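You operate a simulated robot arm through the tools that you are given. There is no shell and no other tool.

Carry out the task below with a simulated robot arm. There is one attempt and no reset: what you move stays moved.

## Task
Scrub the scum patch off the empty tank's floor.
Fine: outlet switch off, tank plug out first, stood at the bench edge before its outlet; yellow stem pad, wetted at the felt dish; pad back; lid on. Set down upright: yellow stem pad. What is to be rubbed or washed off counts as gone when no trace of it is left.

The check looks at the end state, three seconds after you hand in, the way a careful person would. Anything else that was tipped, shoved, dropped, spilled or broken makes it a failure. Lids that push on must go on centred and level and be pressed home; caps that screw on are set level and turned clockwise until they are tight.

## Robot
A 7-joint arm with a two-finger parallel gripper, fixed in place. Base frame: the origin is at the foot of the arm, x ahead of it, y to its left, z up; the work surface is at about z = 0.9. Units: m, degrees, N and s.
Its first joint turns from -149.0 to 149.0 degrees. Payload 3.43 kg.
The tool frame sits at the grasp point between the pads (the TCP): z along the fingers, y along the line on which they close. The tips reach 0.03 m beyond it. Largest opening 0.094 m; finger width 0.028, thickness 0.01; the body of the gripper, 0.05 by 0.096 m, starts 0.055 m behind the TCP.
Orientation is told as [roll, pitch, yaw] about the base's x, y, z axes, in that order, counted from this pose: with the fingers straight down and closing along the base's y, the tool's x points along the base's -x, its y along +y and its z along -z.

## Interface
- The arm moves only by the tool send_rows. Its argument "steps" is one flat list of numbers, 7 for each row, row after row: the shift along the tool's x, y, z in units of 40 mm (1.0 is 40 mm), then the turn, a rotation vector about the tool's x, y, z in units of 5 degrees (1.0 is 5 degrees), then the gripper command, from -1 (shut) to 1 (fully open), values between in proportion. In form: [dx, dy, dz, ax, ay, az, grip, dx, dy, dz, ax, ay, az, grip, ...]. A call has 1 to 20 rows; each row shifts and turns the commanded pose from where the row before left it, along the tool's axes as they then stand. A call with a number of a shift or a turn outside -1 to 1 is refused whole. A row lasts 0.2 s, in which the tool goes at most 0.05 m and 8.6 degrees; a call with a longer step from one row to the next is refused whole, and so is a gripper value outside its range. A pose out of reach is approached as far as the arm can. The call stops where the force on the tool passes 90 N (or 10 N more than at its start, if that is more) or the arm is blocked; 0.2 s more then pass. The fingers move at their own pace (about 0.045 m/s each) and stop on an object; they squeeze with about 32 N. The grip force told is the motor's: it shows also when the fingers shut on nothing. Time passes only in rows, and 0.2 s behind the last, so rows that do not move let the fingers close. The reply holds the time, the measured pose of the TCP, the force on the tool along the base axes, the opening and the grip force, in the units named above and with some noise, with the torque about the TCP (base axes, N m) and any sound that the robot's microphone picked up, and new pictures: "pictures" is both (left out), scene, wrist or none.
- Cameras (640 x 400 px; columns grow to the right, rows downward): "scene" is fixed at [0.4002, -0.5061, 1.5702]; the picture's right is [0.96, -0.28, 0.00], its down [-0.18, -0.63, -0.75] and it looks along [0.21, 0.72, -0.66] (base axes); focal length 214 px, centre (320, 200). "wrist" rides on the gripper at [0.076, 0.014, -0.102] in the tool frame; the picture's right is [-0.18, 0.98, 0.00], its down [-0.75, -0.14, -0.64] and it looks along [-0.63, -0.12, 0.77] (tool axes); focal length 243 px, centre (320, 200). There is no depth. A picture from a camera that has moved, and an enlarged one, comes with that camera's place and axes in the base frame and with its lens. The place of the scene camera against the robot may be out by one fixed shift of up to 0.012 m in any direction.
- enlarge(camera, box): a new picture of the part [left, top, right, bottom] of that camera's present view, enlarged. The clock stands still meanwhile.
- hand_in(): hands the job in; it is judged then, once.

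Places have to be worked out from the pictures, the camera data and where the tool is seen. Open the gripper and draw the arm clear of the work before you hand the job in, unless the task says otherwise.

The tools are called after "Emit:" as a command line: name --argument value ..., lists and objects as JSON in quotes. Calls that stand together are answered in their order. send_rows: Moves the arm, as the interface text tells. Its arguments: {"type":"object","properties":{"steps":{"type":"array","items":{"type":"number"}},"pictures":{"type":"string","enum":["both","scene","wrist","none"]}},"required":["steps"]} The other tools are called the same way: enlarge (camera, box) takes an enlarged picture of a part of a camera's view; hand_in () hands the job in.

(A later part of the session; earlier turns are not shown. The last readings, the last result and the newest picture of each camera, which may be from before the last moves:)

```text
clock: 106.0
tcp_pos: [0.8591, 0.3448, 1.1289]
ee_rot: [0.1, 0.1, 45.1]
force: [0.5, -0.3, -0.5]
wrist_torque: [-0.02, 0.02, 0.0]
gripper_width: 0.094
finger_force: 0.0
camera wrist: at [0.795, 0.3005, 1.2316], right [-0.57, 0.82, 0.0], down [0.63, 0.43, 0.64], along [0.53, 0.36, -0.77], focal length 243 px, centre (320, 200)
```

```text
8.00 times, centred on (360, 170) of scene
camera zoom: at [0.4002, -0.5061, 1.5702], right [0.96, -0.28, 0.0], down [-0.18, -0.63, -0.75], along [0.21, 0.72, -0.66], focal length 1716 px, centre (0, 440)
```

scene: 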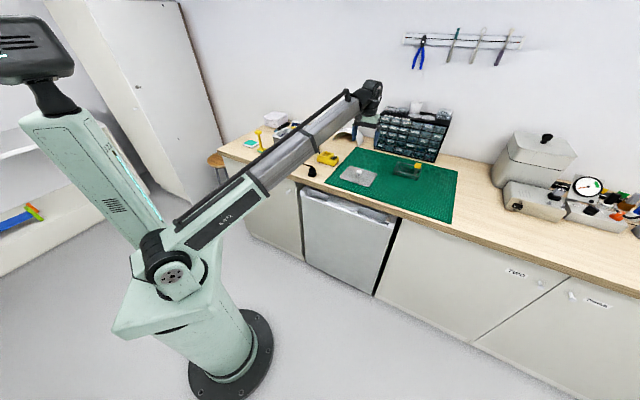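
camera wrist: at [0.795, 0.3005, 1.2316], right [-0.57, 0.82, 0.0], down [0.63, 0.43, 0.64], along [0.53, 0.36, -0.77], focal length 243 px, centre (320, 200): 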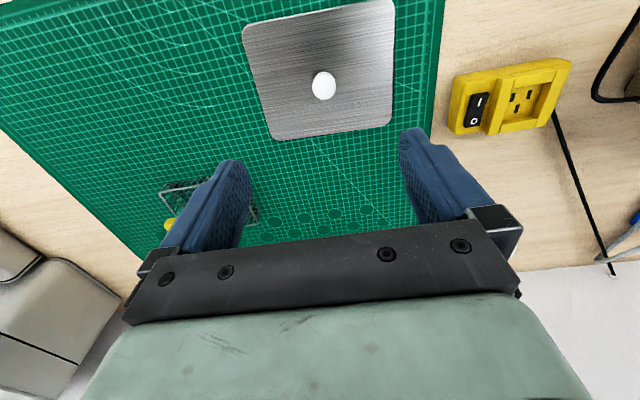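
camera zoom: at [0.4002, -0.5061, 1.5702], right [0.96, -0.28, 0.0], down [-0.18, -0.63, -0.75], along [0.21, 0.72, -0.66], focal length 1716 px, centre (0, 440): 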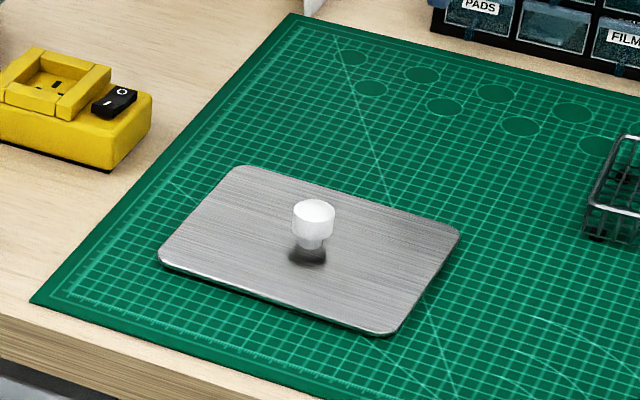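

Lid measures ≈139×167 mm, rotated about -2.2° versus the bench/tank, with knob at n≈0.852, w≈-0.359, top z≈0.935. Lowering above the knob for a closer look.

Emit:
send_rows --steps '[-0.03, 0.12, 0.8, 0, 0, 0, 1, 0, 0, 0.8, 0, 0, 0, 1, 0, 0, 0.8, 0, 0, 0, 1, 0, 0, 0.6, 0, 0, 0, 1, 0, 0, 0, 0, 0, 0, 1]' --pictures "wrist"

Emit:
enlarge --camera "wrist" --box '[220, 40, 420, 190]'

Emit:
enlarge --camera "scene" --box '[330, 140, 390, 190]'

```text
clock: 107.2
tcp_pos: [0.8546, 0.3485, 1.0076]
ee_rot: [0.0, 0.2, 45.0]
force: [0.4, -0.5, 0.2]
wrist_torque: [0.01, -0.01, -0.01]
gripper_width: 0.094
finger_force: 0.0
camera wrist: at [0.7901, 0.3048, 1.1106], right [-0.57, 0.82, 0.0], down [0.63, 0.43, 0.64], along [0.53, 0.36, -0.77], focal length 243 px, centre (320, 200)
```

wrist: 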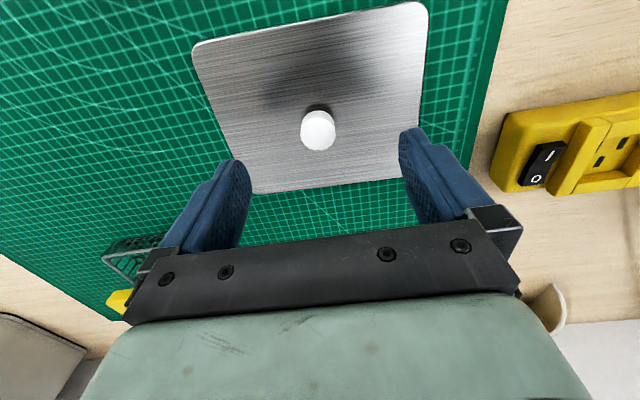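

```text
2.67 times, centred on (320, 115) of wrist
camera zoom: at [0.7901, 0.3048, 1.1106], right [-0.57, 0.82, 0.0], down [0.63, 0.43, 0.64], along [0.53, 0.36, -0.77], focal length 647 px, centre (320, 427)
```

zoom: 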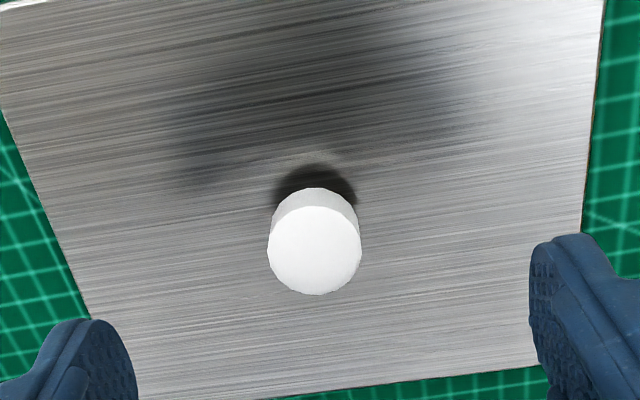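

```text
8.00 times, centred on (360, 165) of scene
camera zoom: at [0.4002, -0.5061, 1.5702], right [0.96, -0.28, 0.0], down [-0.18, -0.63, -0.75], along [0.21, 0.72, -0.66], focal length 1716 px, centre (0, 480)
```

zoom: 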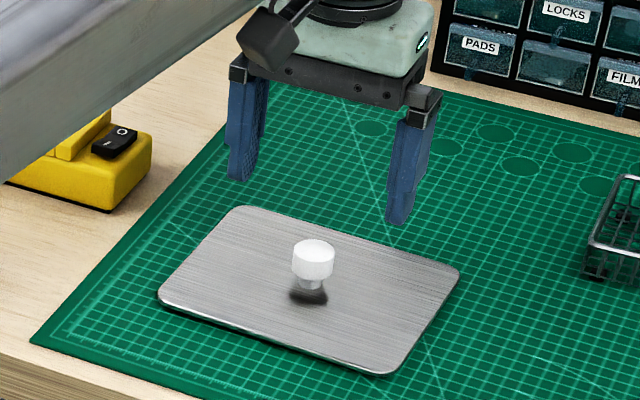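

Knob centre ≈ (n 0.8533, w -0.3595), 27 mm diameter, top z 0.935. Centring on it and descending so the tips are just above the lid plate.

Emit:
send_rows --steps '[-0.06, -0.035, 0.4, 0, 0, 0, 1, 0, 0, 0.4, 0, 0, 0, 1, 0, 0, 0.4, 0, 0, 0, 1, 0, 0, 0.3, 0, 0, 0, 1, 0, 0, 0.05, 0, 0, 0, 1, 0, 0, 0, 0, 0, 0, 1]' --pictures "wrist"

Emit:
enlarge --camera "wrist" --box '[220, 70, 420, 220]'

Emit:
enlarge --camera "scene" --box '[330, 150, 390, 195]'

```text
clock: 108.7
tcp_pos: [0.8585, 0.3485, 0.9464]
ee_rot: [0.0, 0.2, 45.0]
force: [0.3, 0.3, -1.0]
wrist_torque: [0.0, 0.0, 0.0]
gripper_width: 0.0939
finger_force: 0.0
camera wrist: at [0.7939, 0.3058, 1.0494], right [-0.57, 0.82, 0.0], down [0.63, 0.43, 0.64], along [0.53, 0.36, -0.77], focal length 243 px, centre (320, 200)
```

wrist: 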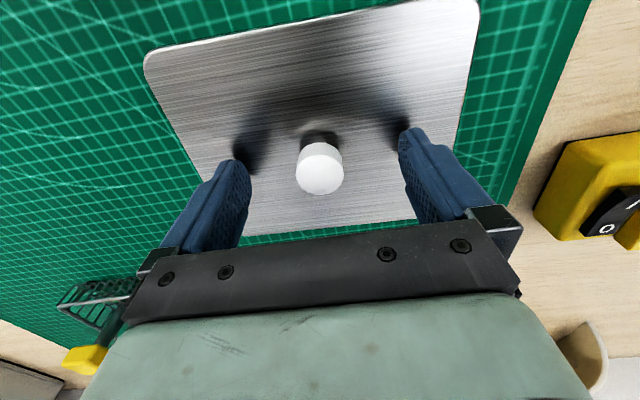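

```text
2.67 times, centred on (320, 145) of wrist
camera zoom: at [0.7939, 0.3058, 1.0494], right [-0.57, 0.82, 0.0], down [0.63, 0.43, 0.64], along [0.53, 0.36, -0.77], focal length 647 px, centre (320, 347)
```

zoom: 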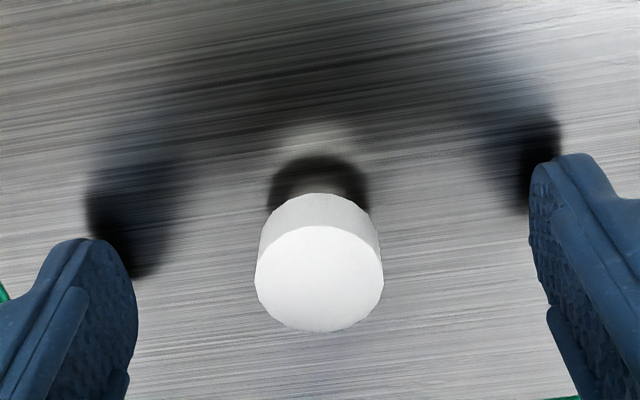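

```text
8.89 times, centred on (360, 172) of scene
camera zoom: at [0.4002, -0.5061, 1.5702], right [0.96, -0.28, 0.0], down [-0.18, -0.63, -0.75], along [0.21, 0.72, -0.66], focal length 1906 px, centre (-36, 444)
```

zoom: 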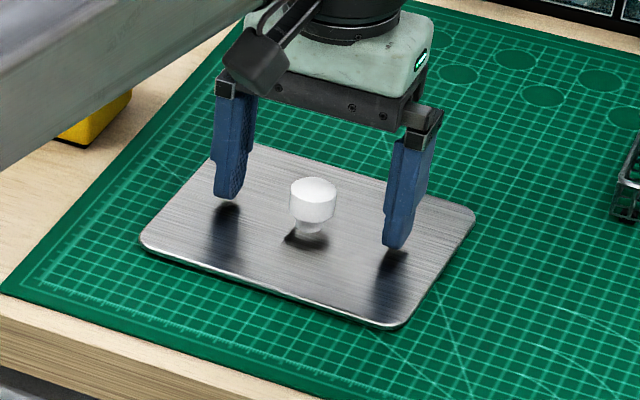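

Knob is centred to within ~1 mm. Lowering 2.5 mm more and closing on the knob.

Emit:
send_rows --steps '[0, 0.02, 0.06, 0, 0, 0, 1, 0, 0, 0, 0, 0, 0, -1, 0, 0, 0, 0, 0, 0, -1, 0, 0, 0, 0, 0, 0, -1, 0, 0, 0, 0, 0, 0, -1, 0, 0, 0, 0, 0, 0, -1, 0, 0, 0, 0, 0, 0, -1]' --pictures "wrist"

Emit:
enlarge --camera "wrist" --box '[220, 70, 420, 220]'

```text
clock: 110.2
tcp_pos: [0.8561, 0.3498, 0.9441]
ee_rot: [0.1, 0.3, 45.0]
force: [0.2, -0.3, 0.6]
wrist_torque: [-0.04, 0.0, 0.04]
gripper_width: 0.0262
finger_force: 31.7
camera wrist: at [0.7931, 0.3064, 1.0474], right [-0.57, 0.82, 0.0], down [0.63, 0.43, 0.64], along [0.53, 0.36, -0.77], focal length 243 px, centre (320, 200)
```

wrist: 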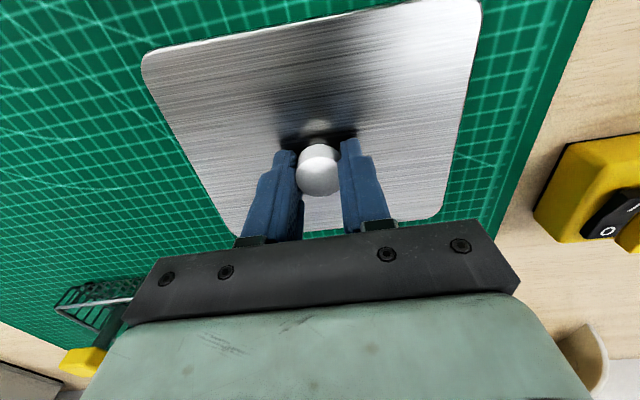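

```text
2.67 times, centred on (320, 145) of wrist
camera zoom: at [0.7931, 0.3064, 1.0474], right [-0.57, 0.82, 0.0], down [0.63, 0.43, 0.64], along [0.53, 0.36, -0.77], focal length 647 px, centre (320, 347)
```

zoom: 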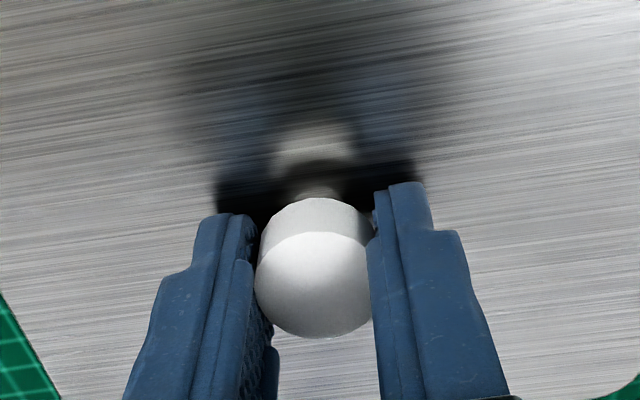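

Knob gripped (26 mm). Lifting the lid slowly and checking it hangs level.

Emit:
send_rows --steps '[0, 0, -0.1, 0, 0, 0, -1, 0, 0, -0.2, 0, 0, 0, -1, 0, 0, -0.4, 0, 0, 0, -1, 0, 0, -0.6, 0, 0, 0, -1, 0, 0, 0, 0, 0, 0, -1]'

Emit:
enlarge --camera "scene" --box '[325, 135, 395, 190]'

Emit:
enlarge --camera "wrist" --box '[120, 0, 500, 240]'

```text
clock: 111.5
tcp_pos: [0.8572, 0.349, 0.9957]
ee_rot: [0.1, 0.2, 45.1]
force: [0.4, 0.0, -1.1]
wrist_torque: [0.02, 0.01, -0.04]
gripper_width: 0.0259
finger_force: 31.9
camera wrist: at [0.7935, 0.3066, 1.0991], right [-0.57, 0.82, 0.0], down [0.63, 0.43, 0.64], along [0.53, 0.36, -0.77], focal length 243 px, centre (320, 200)
```

scene: 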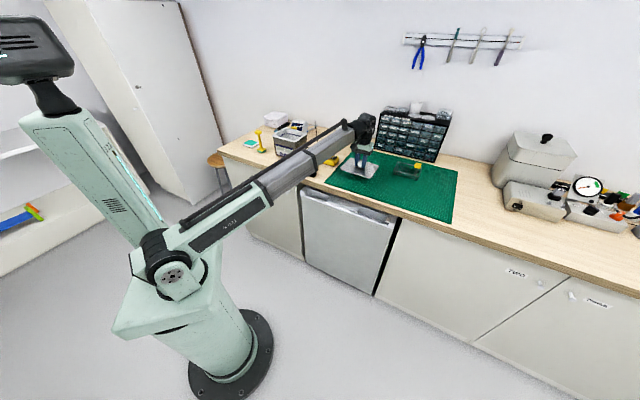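
wrist: 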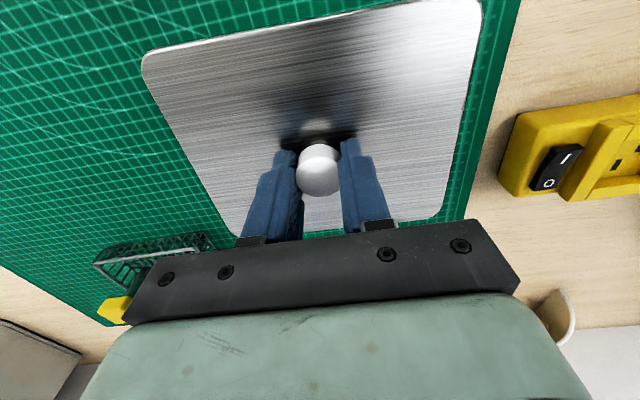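

```text
7.27 times, centred on (360, 162) of scene
camera zoom: at [0.4002, -0.5061, 1.5702], right [0.96, -0.28, 0.0], down [-0.18, -0.63, -0.75], along [0.21, 0.72, -0.66], focal length 1560 px, centre (29, 473)
```

zoom: 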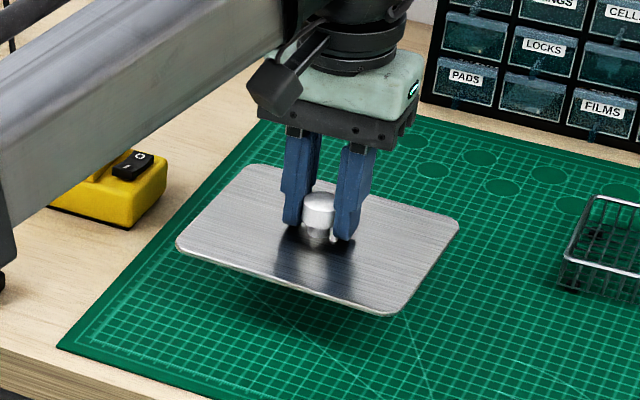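

```text
1.67 times, centred on (310, 120) of wrist
camera zoom: at [0.7935, 0.3066, 1.0991], right [-0.57, 0.82, 0.0], down [0.63, 0.43, 0.64], along [0.53, 0.36, -0.77], focal length 404 px, centre (337, 333)
```

zoom: 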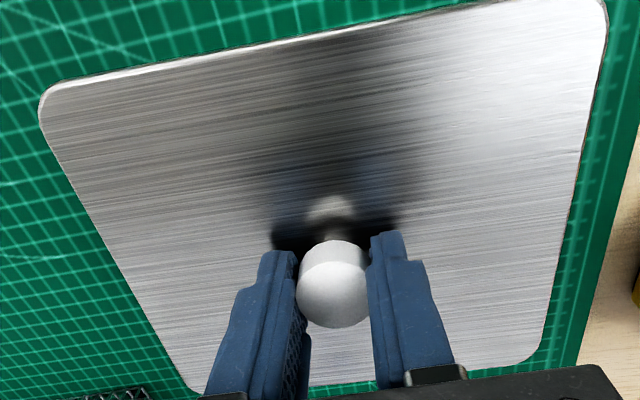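

The lid lifts level. I'll zoom in on its edges (scene and wrist) to check for an underside lip and measure its rotation in the grip.

Emit:
enlarge --camera "scene" --box '[342, 150, 382, 180]'

Emit:
enlarge --camera "wrist" --box '[130, 40, 250, 240]'

Emit:
enlarge --camera "wrist" --box '[400, 0, 520, 230]'

Emit:
enlarge --camera "wrist" --box '[130, 0, 330, 80]'

```text
13.33 times, centred on (362, 165) of scene
camera zoom: at [0.4002, -0.5061, 1.5702], right [0.96, -0.28, 0.0], down [-0.18, -0.63, -0.75], along [0.21, 0.72, -0.66], focal length 2860 px, centre (-240, 667)
```

zoom: 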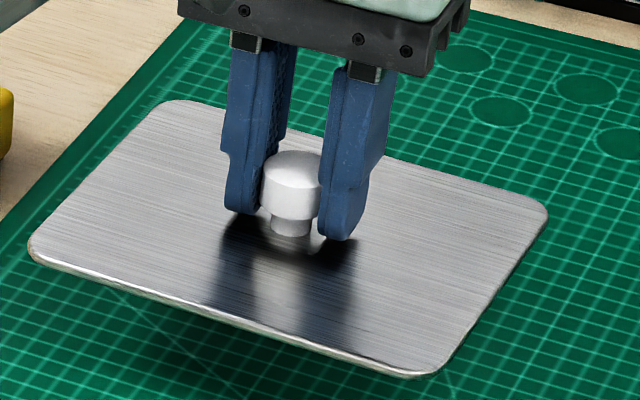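

```text
2.00 times, centred on (190, 140) of wrist
camera zoom: at [0.7935, 0.3066, 1.0991], right [-0.57, 0.82, 0.0], down [0.63, 0.43, 0.64], along [0.53, 0.36, -0.77], focal length 485 px, centre (580, 320)
```

zoom: 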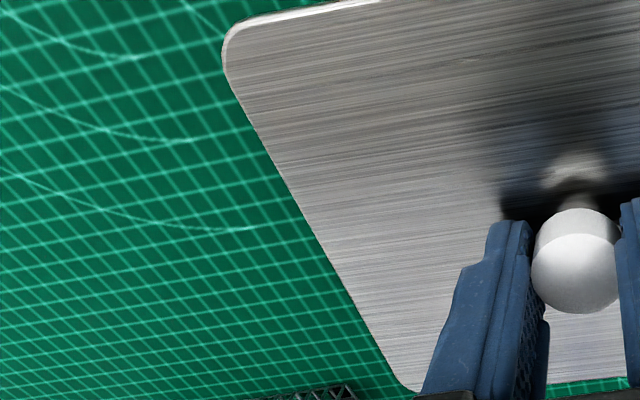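

```text
1.74 times, centred on (460, 115) of wrist
camera zoom: at [0.7935, 0.3066, 1.0991], right [-0.57, 0.82, 0.0], down [0.63, 0.43, 0.64], along [0.53, 0.36, -0.77], focal length 422 px, centre (76, 348)
```

zoom: 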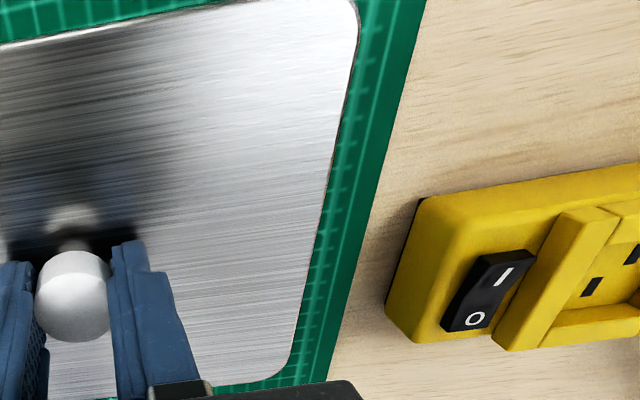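

```text
3.20 times, centred on (230, 40) of wrist
camera zoom: at [0.7935, 0.3066, 1.0991], right [-0.57, 0.82, 0.0], down [0.63, 0.43, 0.64], along [0.53, 0.36, -0.77], focal length 776 px, centre (608, 712)
```

zoom: 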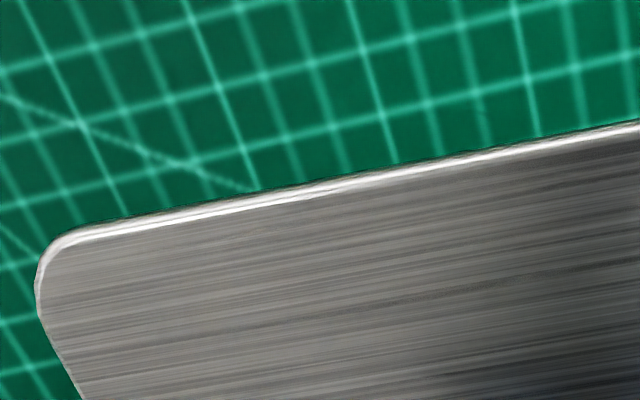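

The lid is a thin flat plate with no visible lip, rotated about -1.6° in the tool frame and centred on the TCP within ~2 mm. Raising it to z≈1.105 and carrying it smoothly toward the tank.

Emit:
send_rows --steps '[0, 0, -0.5, 0, 0, 0, -1, 0, 0, -0.8, 0, 0, 0, -1, 0, 0, -0.8, 0, 0, 0, -1, 0, 0, -0.6, 0, 0, 0, -1, -0.02, 0.3, 0, 0, 0, 0, -1, -0.03, 0.5, 0, 0, 0, 0, -1, -0.03, 0.6, 0, 0, 0, 0, -1, -0.03, 0.6, 0, 0, 0, 0, -1, -0.03, 0.6, 0, 0, 0, 0, -1, -0.03, 0.6, 0, 0, 0, 0, -1, -0.03, 0.6, 0, 0, 0, 0, -1, -0.03, 0.6, 0, 0, 0, 0, -1, -0.03, 0.6, 0, 0, 0, 0, -1, -0.03, 0.5, 0, 0, 0, 0, -1, -0.03, 0.3, 0, 0, 0, 0, -1, 0, 0, 0, 0, 0, 0, -1]'

Emit:
enlarge --camera "scene" --box '[265, 100, 365, 175]'

```text
clock: 114.8
tcp_pos: [0.7011, 0.5237, 1.1043]
ee_rot: [0.1, 0.2, 45.1]
force: [0.3, -0.6, -1.7]
wrist_torque: [-0.01, -0.03, -0.02]
gripper_width: 0.0262
finger_force: 32.0
camera wrist: at [0.6381, 0.4805, 1.2083], right [-0.57, 0.82, 0.0], down [0.63, 0.43, 0.64], along [0.53, 0.36, -0.77], focal length 243 px, centre (320, 200)
```

scene: 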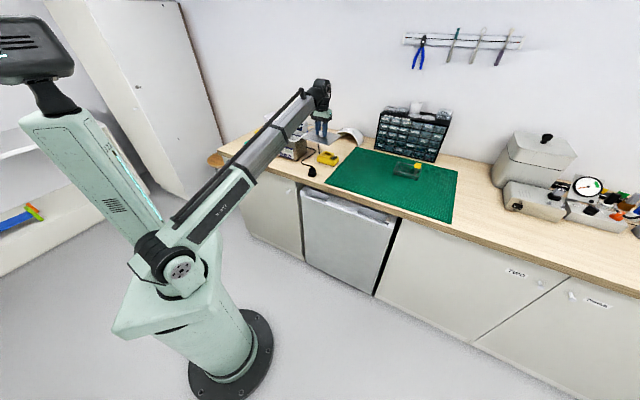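
wrist: 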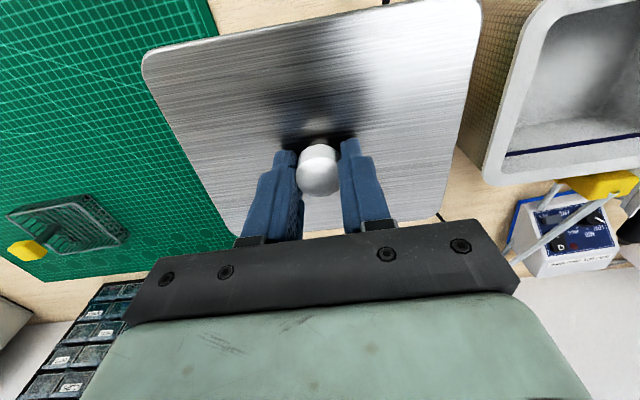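

```text
5.33 times, centred on (315, 138) of scene
camera zoom: at [0.4002, -0.5061, 1.5702], right [0.96, -0.28, 0.0], down [-0.18, -0.63, -0.75], along [0.21, 0.72, -0.66], focal length 1144 px, centre (347, 533)
```

zoom: 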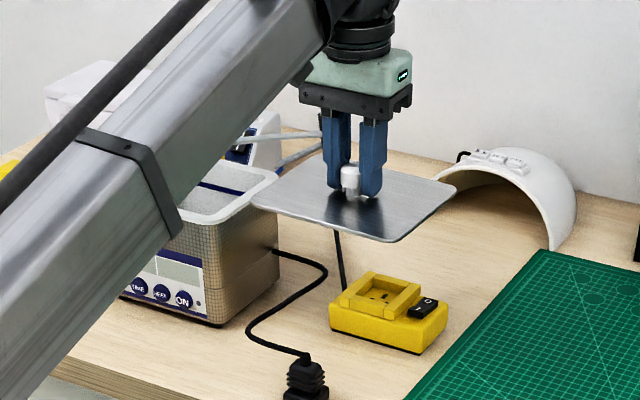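

Lid bottom ≈ 1.067, 3 cm above the rim level. Continuing to hover over the tank, adding +1.5° yaw.

Emit:
send_rows --steps '[-0.02, 0.3, 0, 0, 0, -0.03, -1, -0.03, 0.5, 0, 0, 0, -0.03, -1, -0.03, 0.5, 0, 0, 0, -0.03, -1, -0.03, 0.5, 0, 0, 0, -0.03, -1, -0.03, 0.5, 0, 0, 0, -0.03, -1, -0.03, 0.5, 0, 0, 0, -0.03, -1, -0.03, 0.5, 0, 0, 0, -0.03, -1, -0.03, 0.5, 0, 0, 0, -0.03, -1, -0.03, 0.5, 0, 0, 0, -0.03, -1, -0.03, 0.5, 0, 0, 0, -0.03, -1, -0.03, 0.4, 0, 0, 0, 0, -1, -0.03, 0.25, 0, 0, 0, 0, -1, 0, 0, 0, 0, 0, 0, -1]'

Emit:
enlarge --camera "scene" --box '[255, 100, 335, 165]'

Emit:
enlarge --camera "wrist" --box '[120, 0, 500, 240]'

```text
clock: 117.7
tcp_pos: [0.5547, 0.6842, 1.1053]
ee_rot: [0.2, 0.2, 46.5]
force: [-0.2, 0.1, -2.2]
wrist_torque: [-0.04, -0.01, 0.02]
gripper_width: 0.0259
finger_force: 31.9
camera wrist: at [0.4931, 0.6407, 1.2079], right [-0.59, 0.81, 0.0], down [0.62, 0.45, 0.64], along [0.52, 0.38, -0.77], focal length 243 px, centre (320, 200)
```

scene: 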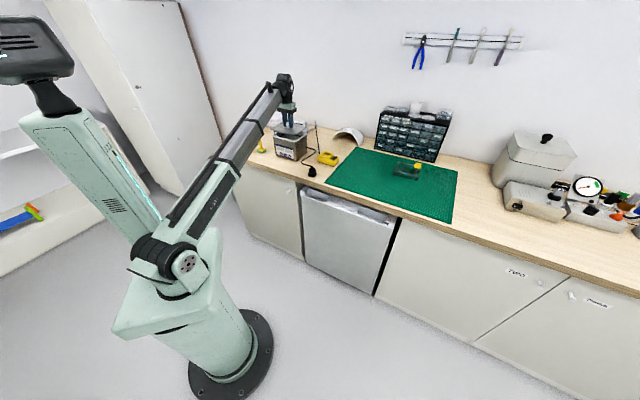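
wrist: 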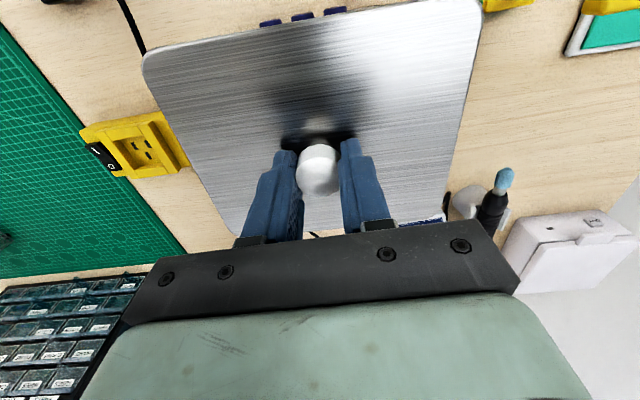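

```text
6.15 times, centred on (295, 132) of scene
camera zoom: at [0.4002, -0.5061, 1.5702], right [0.96, -0.28, 0.0], down [-0.18, -0.63, -0.75], along [0.21, 0.72, -0.66], focal length 1320 px, centre (474, 615)
```

zoom: 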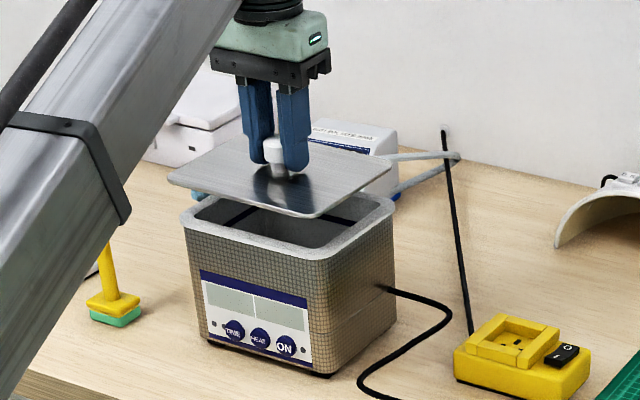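

```text
1.67 times, centred on (310, 120) of wrist
camera zoom: at [0.4931, 0.6407, 1.2079], right [-0.59, 0.81, 0.0], down [0.62, 0.45, 0.64], along [0.52, 0.38, -0.77], focal length 404 px, centre (337, 333)
```

zoom: 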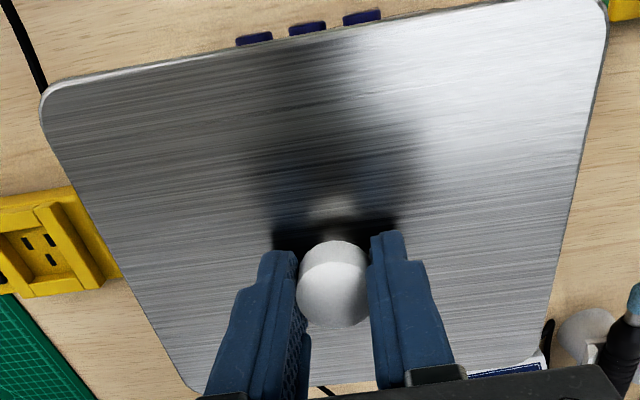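

Lid hovers above the tank; its front edge is parallel to the tank's front buttons. Zooming in on the scene view to compare lid and rim corners precisely.

Emit:
enlarge --camera "scene" --box '[272, 108, 322, 142]'

```text
11.76 times, centred on (297, 125) of scene
camera zoom: at [0.4002, -0.5061, 1.5702], right [0.96, -0.28, 0.0], down [-0.18, -0.63, -0.75], along [0.21, 0.72, -0.66], focal length 2523 px, centre (591, 1082)
```

zoom: 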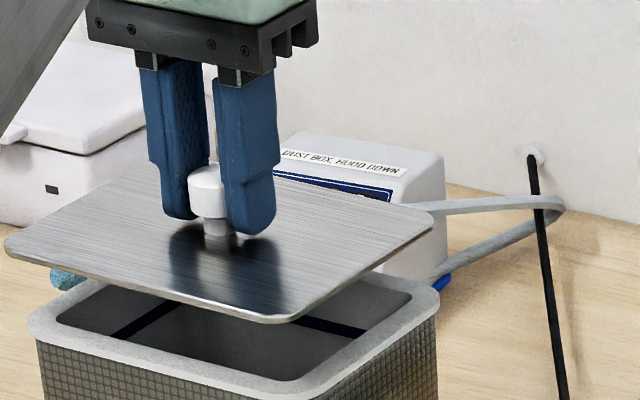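

Perspective between heights is ambiguous, so I'll nudge +3 mm in n and lower to about 1.5 cm above the rim, then compare again.

Emit:
send_rows --steps '[-0.08, 0.01, 0.15, 0, 0, 0, -1, 0, 0, 0.2, 0, 0, 0, -1, 0, 0, 0.15, 0, 0, 0, -1, 0, 0, 0, 0, 0, 0, -1]' --pictures "wrist"

Emit:
enlarge --camera "scene" --box '[270, 108, 320, 142]'

Emit:
enlarge --camera "wrist" --box '[120, 0, 320, 120]'

Emit:
enlarge --camera "wrist" --box '[400, 0, 520, 230]'

```text
clock: 118.7
tcp_pos: [0.5585, 0.6888, 1.0844]
ee_rot: [0.1, 0.2, 46.6]
force: [0.0, 0.6, -1.6]
wrist_torque: [0.03, -0.03, 0.0]
gripper_width: 0.0264
finger_force: 31.4
camera wrist: at [0.4952, 0.6432, 1.187], right [-0.59, 0.81, 0.0], down [0.62, 0.45, 0.64], along [0.52, 0.38, -0.77], focal length 243 px, centre (320, 200)
```

wrist: 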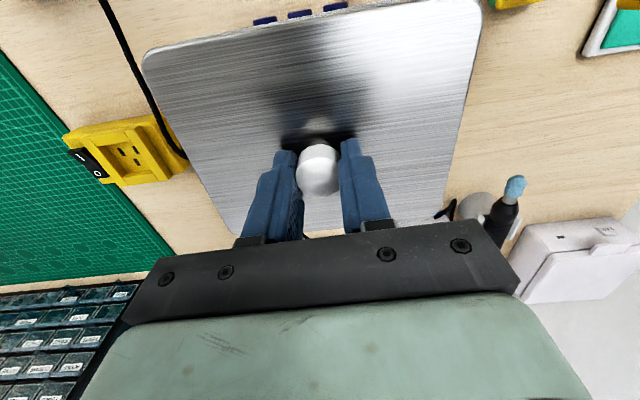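

```text
11.76 times, centred on (295, 125) of scene
camera zoom: at [0.4002, -0.5061, 1.5702], right [0.96, -0.28, 0.0], down [-0.18, -0.63, -0.75], along [0.21, 0.72, -0.66], focal length 2523 px, centre (614, 1082)
```

zoom: 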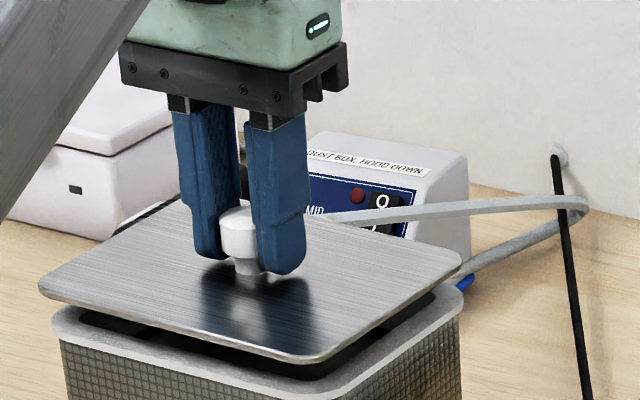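

```text
3.20 times, centred on (220, 60) of wrist
camera zoom: at [0.4952, 0.6432, 1.187], right [-0.59, 0.81, 0.0], down [0.62, 0.45, 0.64], along [0.52, 0.38, -0.77], focal length 776 px, centre (640, 648)
```

zoom: 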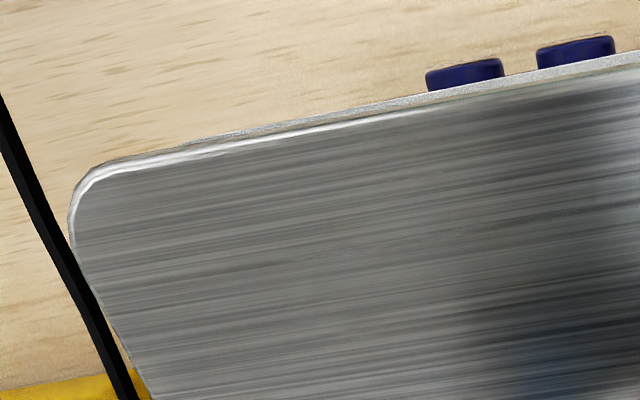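

```text
1.74 times, centred on (460, 115) of wrist
camera zoom: at [0.4952, 0.6432, 1.187], right [-0.59, 0.81, 0.0], down [0.62, 0.45, 0.64], along [0.52, 0.38, -0.77], focal length 422 px, centre (76, 348)
```

zoom: 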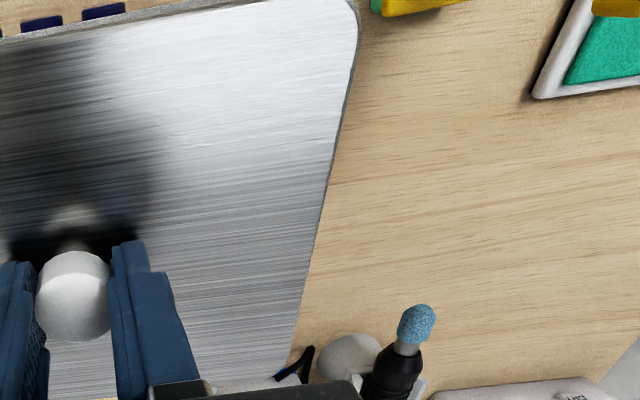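

The rim's front edge peeks out ~1 mm past the lid, and differs by ~0.5° — so I'll shift the lid -3.7 mm in n, add 0.5° yaw, and lower to a few mm above the rim.

Emit:
send_rows --steps '[0.09, 0, 0.05, 0, 0, -0.1, -1, 0, 0, 0.1, 0, 0, 0, -1, 0, 0, 0.05, 0, 0, 0, -1, 0, 0, 0, 0, 0, 0, -1]' --pictures "wrist"

Emit:
enlarge --camera "scene" --box '[270, 112, 320, 146]'

Emit:
enlarge --camera "wrist" --box '[120, 0, 320, 120]'

Emit:
enlarge --camera "wrist" --box '[300, 0, 500, 120]'

```text
clock: 119.7
tcp_pos: [0.5551, 0.6857, 1.0751]
ee_rot: [0.1, 0.3, 47.1]
force: [0.2, 0.3, -1.1]
wrist_torque: [0.02, 0.02, 0.0]
gripper_width: 0.026
finger_force: 32.4
camera wrist: at [0.4937, 0.6398, 1.1792], right [-0.59, 0.8, 0.0], down [0.62, 0.46, 0.64], along [0.51, 0.38, -0.77], focal length 243 px, centre (320, 200)
```

wrist: 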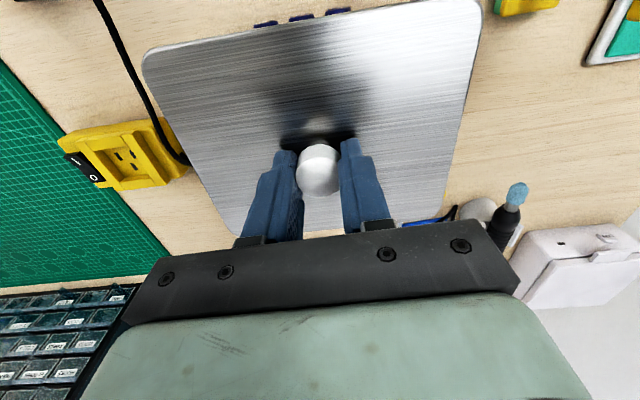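

```text
11.76 times, centred on (295, 129) of scene
camera zoom: at [0.4002, -0.5061, 1.5702], right [0.96, -0.28, 0.0], down [-0.18, -0.63, -0.75], along [0.21, 0.72, -0.66], focal length 2523 px, centre (614, 1035)
```

zoom: 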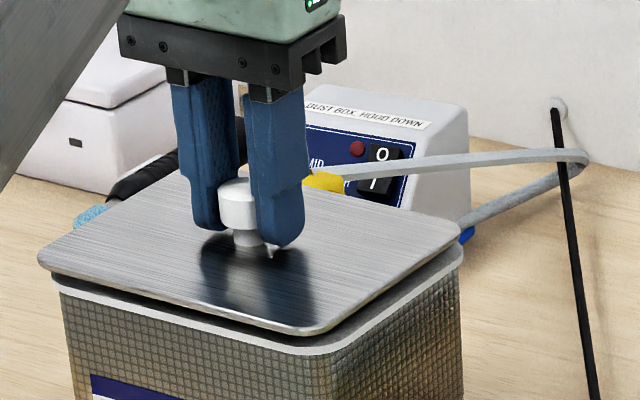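

```text
3.20 times, centred on (220, 60) of wrist
camera zoom: at [0.4937, 0.6398, 1.1792], right [-0.59, 0.8, 0.0], down [0.62, 0.46, 0.64], along [0.51, 0.38, -0.77], focal length 776 px, centre (640, 648)
```

zoom: 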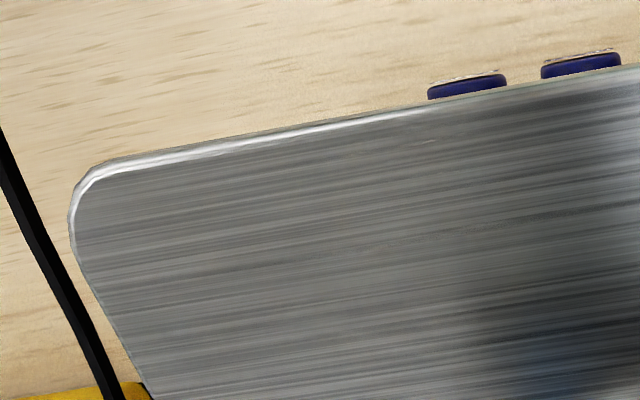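

```text
3.20 times, centred on (400, 60) of wrist
camera zoom: at [0.4937, 0.6398, 1.1792], right [-0.59, 0.8, 0.0], down [0.62, 0.46, 0.64], along [0.51, 0.38, -0.77], focal length 776 px, centre (64, 648)
```

zoom: 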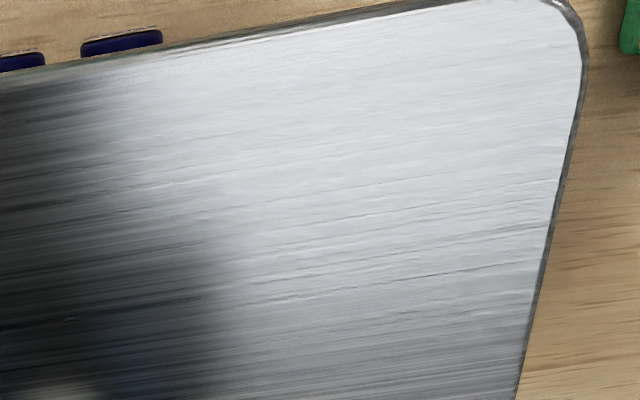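

Front alignment is good from above; the scene view suggests the lid is a few mm too far left (+w), pending true height. Lowering gently to find contact.

Emit:
send_rows --steps '[0, 0, 0.03, 0, 0, 0, -1, 0, 0, 0.03, 0, 0, 0, -1, 0, 0, 0.03, 0, 0, 0, -1, 0, 0, 0, 0, 0, 0, -1]' --pictures "none"

Emit:
enlarge --camera "scene" --box '[270, 112, 320, 146]'

```text
clock: 120.7
tcp_pos: [0.556, 0.6845, 1.0722]
ee_rot: [0.1, 0.2, 47.0]
force: [1.1, -0.9, -0.8]
wrist_torque: [0.0, 0.03, -0.01]
gripper_width: 0.0259
finger_force: 31.8
```

```text
11.76 times, centred on (295, 129) of scene
camera zoom: at [0.4002, -0.5061, 1.5702], right [0.96, -0.28, 0.0], down [-0.18, -0.63, -0.75], along [0.21, 0.72, -0.66], focal length 2523 px, centre (614, 1035)
```

zoom: 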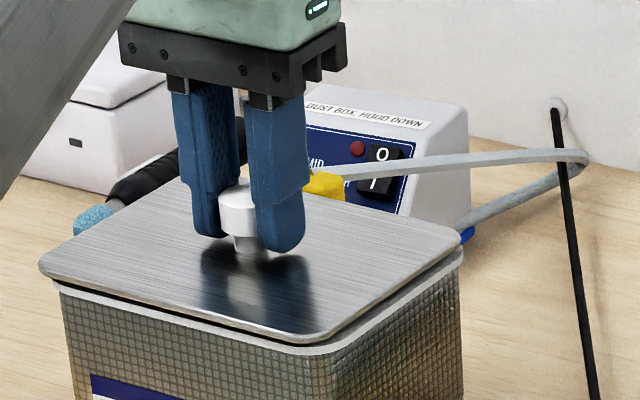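

Emit:
send_rows --steps '[0, 0, 0.03, 0, 0, 0, -1, 0, 0, 0.03, 0, 0, 0, -1, 0, 0, 0, 0, 0, 0, -1]' --pictures "none"

Emit:
enlarge --camera "scene" --box '[270, 112, 320, 146]'

```text
clock: 121.5
tcp_pos: [0.5558, 0.6861, 1.0699]
ee_rot: [0.2, 0.2, 47.1]
force: [2.1, 0.6, -2.0]
wrist_torque: [0.0, -0.08, 0.17]
gripper_width: 0.026
finger_force: 32.1
```

```text
11.76 times, centred on (295, 129) of scene
camera zoom: at [0.4002, -0.5061, 1.5702], right [0.96, -0.28, 0.0], down [-0.18, -0.63, -0.75], along [0.21, 0.72, -0.66], focal length 2523 px, centre (614, 1035)
```

zoom: 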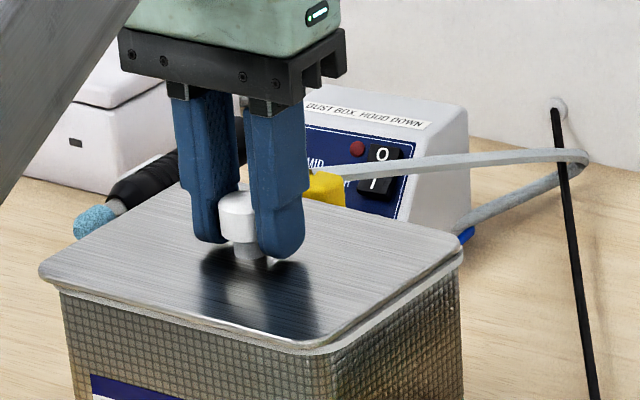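

A slight lateral force (+n, -w) at this height suggests an underside lip touching the opening; the lid is ~4 mm too far +w and ~2 mm too far -n. Raising 2 mm, correcting, and lowering again.

Emit:
send_rows --steps '[0, 0, -0.06, 0, 0, 0, -1, -0.06, -0.1, 0, 0, 0, 0, -1, 0, 0, 0, 0, 0, 0, -1]' --pictures "none"

Emit:
send_rows --steps '[0, 0, 0.03, 0, 0, 0, -1, 0, 0, 0.03, 0, 0, 0, -1, 0, 0, 0, 0, 0, 0, -1]' --pictures "none"

Emit:
enlarge --camera "scene" --box '[270, 112, 320, 146]'

```text
clock: 122.2
tcp_pos: [0.5598, 0.6836, 1.0722]
ee_rot: [0.0, 0.2, 47.0]
force: [0.7, -0.1, -0.8]
wrist_torque: [-0.01, -0.03, 0.01]
gripper_width: 0.0259
finger_force: 32.1
```

```text
clock: 123.0
tcp_pos: [0.5601, 0.683, 1.07]
ee_rot: [0.1, 0.2, 47.0]
force: [0.0, 0.7, -2.3]
wrist_torque: [0.01, -0.03, 0.01]
gripper_width: 0.0261
finger_force: 31.7
```

```text
11.76 times, centred on (295, 129) of scene
camera zoom: at [0.4002, -0.5061, 1.5702], right [0.96, -0.28, 0.0], down [-0.18, -0.63, -0.75], along [0.21, 0.72, -0.66], focal length 2523 px, centre (614, 1035)
```

zoom: 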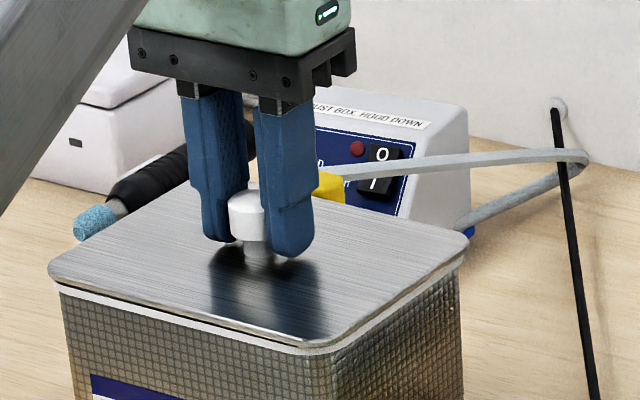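

No lateral force now. Continuing down in ~1 mm steps with one more mm toward -w.

Emit:
send_rows --steps '[0, -0.03, 0.02, 0, 0, 0, -1, 0, 0, 0.02, 0, 0, 0, -1, 0, 0, 0, 0, 0, 0, -1]' --pictures "none"

Emit:
send_rows --steps '[0, 0, 0.02, 0, 0, 0, -1, 0, 0, 0.02, 0, 0, 0, -1, 0, 0, 0, 0, 0, 0, -1]' --pictures "none"

Emit:
enlarge --camera "scene" --box '[270, 112, 320, 146]'

```text
clock: 123.8
tcp_pos: [0.5602, 0.6844, 1.0698]
ee_rot: [0.1, 0.2, 47.0]
force: [0.3, 0.2, 9.8]
wrist_torque: [-0.13, 0.05, 0.05]
gripper_width: 0.0261
finger_force: 31.6
```

```text
clock: 124.7
tcp_pos: [0.56, 0.6845, 1.0698]
ee_rot: [0.2, 0.0, 47.1]
force: [3.5, 6.0, 42.0]
wrist_torque: [-0.08, 0.1, 0.01]
gripper_width: 0.0261
finger_force: 31.8
```

```text
11.76 times, centred on (295, 129) of scene
camera zoom: at [0.4002, -0.5061, 1.5702], right [0.96, -0.28, 0.0], down [-0.18, -0.63, -0.75], along [0.21, 0.72, -0.66], focal length 2523 px, centre (614, 1035)
```

zoom: 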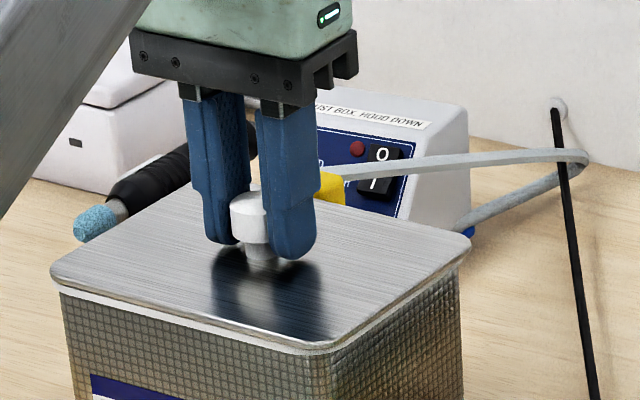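

42 N with no further travel: the lid is resting on something. Zooming in tightly to check whether it sits flush on the rim all round.

Emit:
enlarge --camera "scene" --box '[272, 130, 300, 147]'

Emit:
enlarge --camera "scene" --box '[292, 125, 320, 147]'

Emit:
enlarge --camera "wrist" --box '[120, 0, 320, 120]'

Emit:
enlarge --camera "wrist" --box '[120, 60, 260, 240]'

Emit:
enlarge --camera "wrist" --box '[380, 60, 520, 240]'

```text
16.00 times, centred on (286, 138) of scene
camera zoom: at [0.4002, -0.5061, 1.5702], right [0.96, -0.28, 0.0], down [-0.18, -0.63, -0.75], along [0.21, 0.72, -0.66], focal length 3432 px, centre (864, 1184)
```

zoom: 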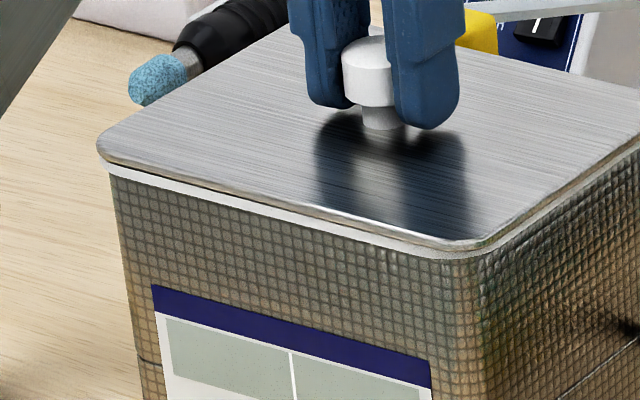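

```text
16.00 times, centred on (306, 136) of scene
camera zoom: at [0.4002, -0.5061, 1.5702], right [0.96, -0.28, 0.0], down [-0.18, -0.63, -0.75], along [0.21, 0.72, -0.66], focal length 3432 px, centre (544, 1224)
```

zoom: 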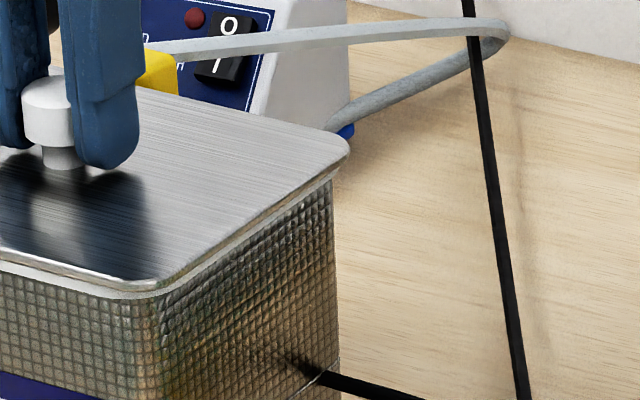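

```text
3.20 times, centred on (220, 60) of wrist
camera zoom: at [0.4982, 0.6375, 1.1721], right [-0.59, 0.8, 0.0], down [0.62, 0.45, 0.64], along [0.52, 0.38, -0.77], focal length 776 px, centre (640, 648)
```

zoom: 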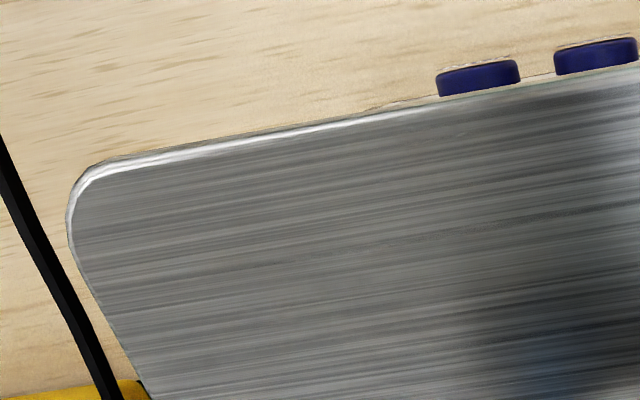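

```text
2.22 times, centred on (190, 150) of wrist
camera zoom: at [0.4982, 0.6375, 1.1721], right [-0.59, 0.8, 0.0], down [0.62, 0.45, 0.64], along [0.52, 0.38, -0.77], focal length 539 px, centre (609, 311)
```

zoom: 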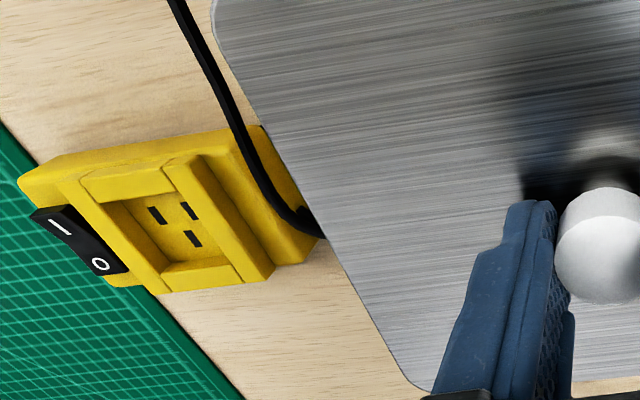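

```text
2.22 times, centred on (450, 150) of wrist
camera zoom: at [0.4982, 0.6375, 1.1721], right [-0.59, 0.8, 0.0], down [0.62, 0.45, 0.64], along [0.52, 0.38, -0.77], focal length 539 px, centre (31, 311)
```

zoom: 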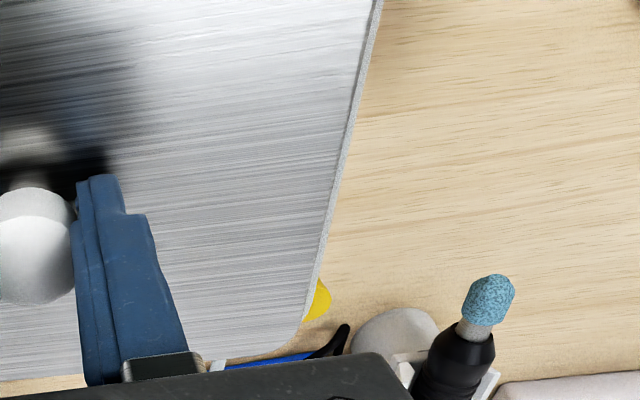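

The lid looks nearly flush. Checking the right-hand (w+) strip more closely to tell whether it is the lid's rolled edge or exposed rim.

Emit:
enlarge --camera "wrist" --box '[440, 0, 500, 50]'

Emit:
enlarge --camera "wrist" --box '[425, 150, 485, 220]'

Emit:
enlarge --camera "wrist" --box '[130, 40, 190, 90]'

Emit:
enlarge --camera "wrist" --box '[330, 0, 430, 50]'

```text
8.00 times, centred on (470, 25) of wrist
camera zoom: at [0.4982, 0.6375, 1.1721], right [-0.59, 0.8, 0.0], down [0.62, 0.45, 0.64], along [0.52, 0.38, -0.77], focal length 1941 px, centre (-880, 1600)
```

zoom: 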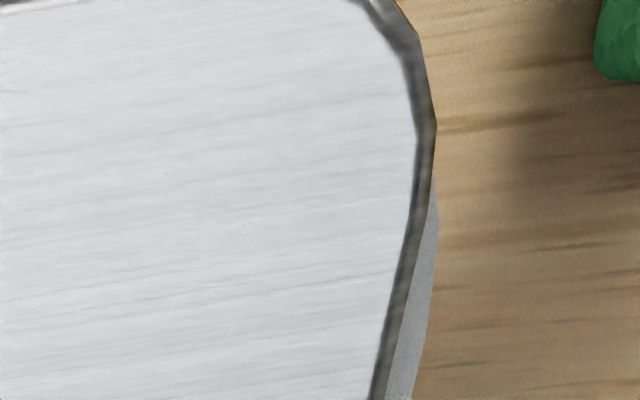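

```text
5.71 times, centred on (455, 185) of wrist
camera zoom: at [0.4982, 0.6375, 1.1721], right [-0.59, 0.8, 0.0], down [0.62, 0.45, 0.64], along [0.52, 0.38, -0.77], focal length 1386 px, centre (-451, 286)
```

zoom: 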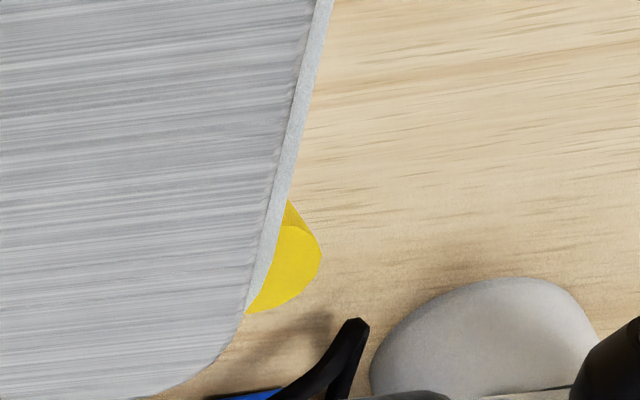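

```text
8.00 times, centred on (160, 65) of wrist
camera zoom: at [0.4982, 0.6375, 1.1721], right [-0.59, 0.8, 0.0], down [0.62, 0.45, 0.64], along [0.52, 0.38, -0.77], focal length 1941 px, centre (1600, 1280)
```

zoom: 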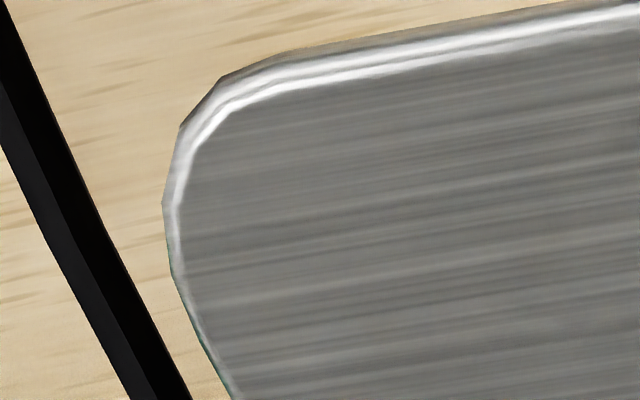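

```text
6.40 times, centred on (380, 25) of wrist
camera zoom: at [0.4982, 0.6375, 1.1721], right [-0.59, 0.8, 0.0], down [0.62, 0.45, 0.64], along [0.52, 0.38, -0.77], focal length 1553 px, centre (-64, 1320)
```

zoom: 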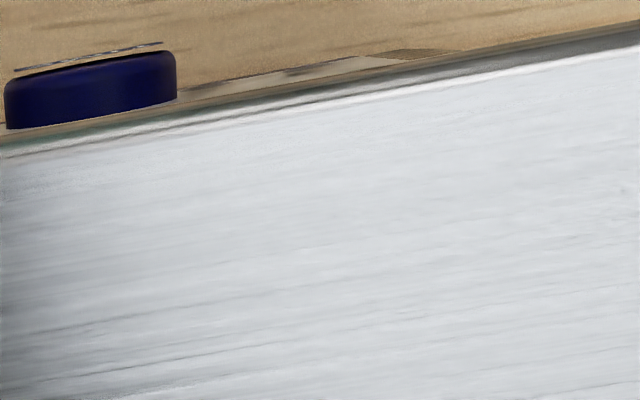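

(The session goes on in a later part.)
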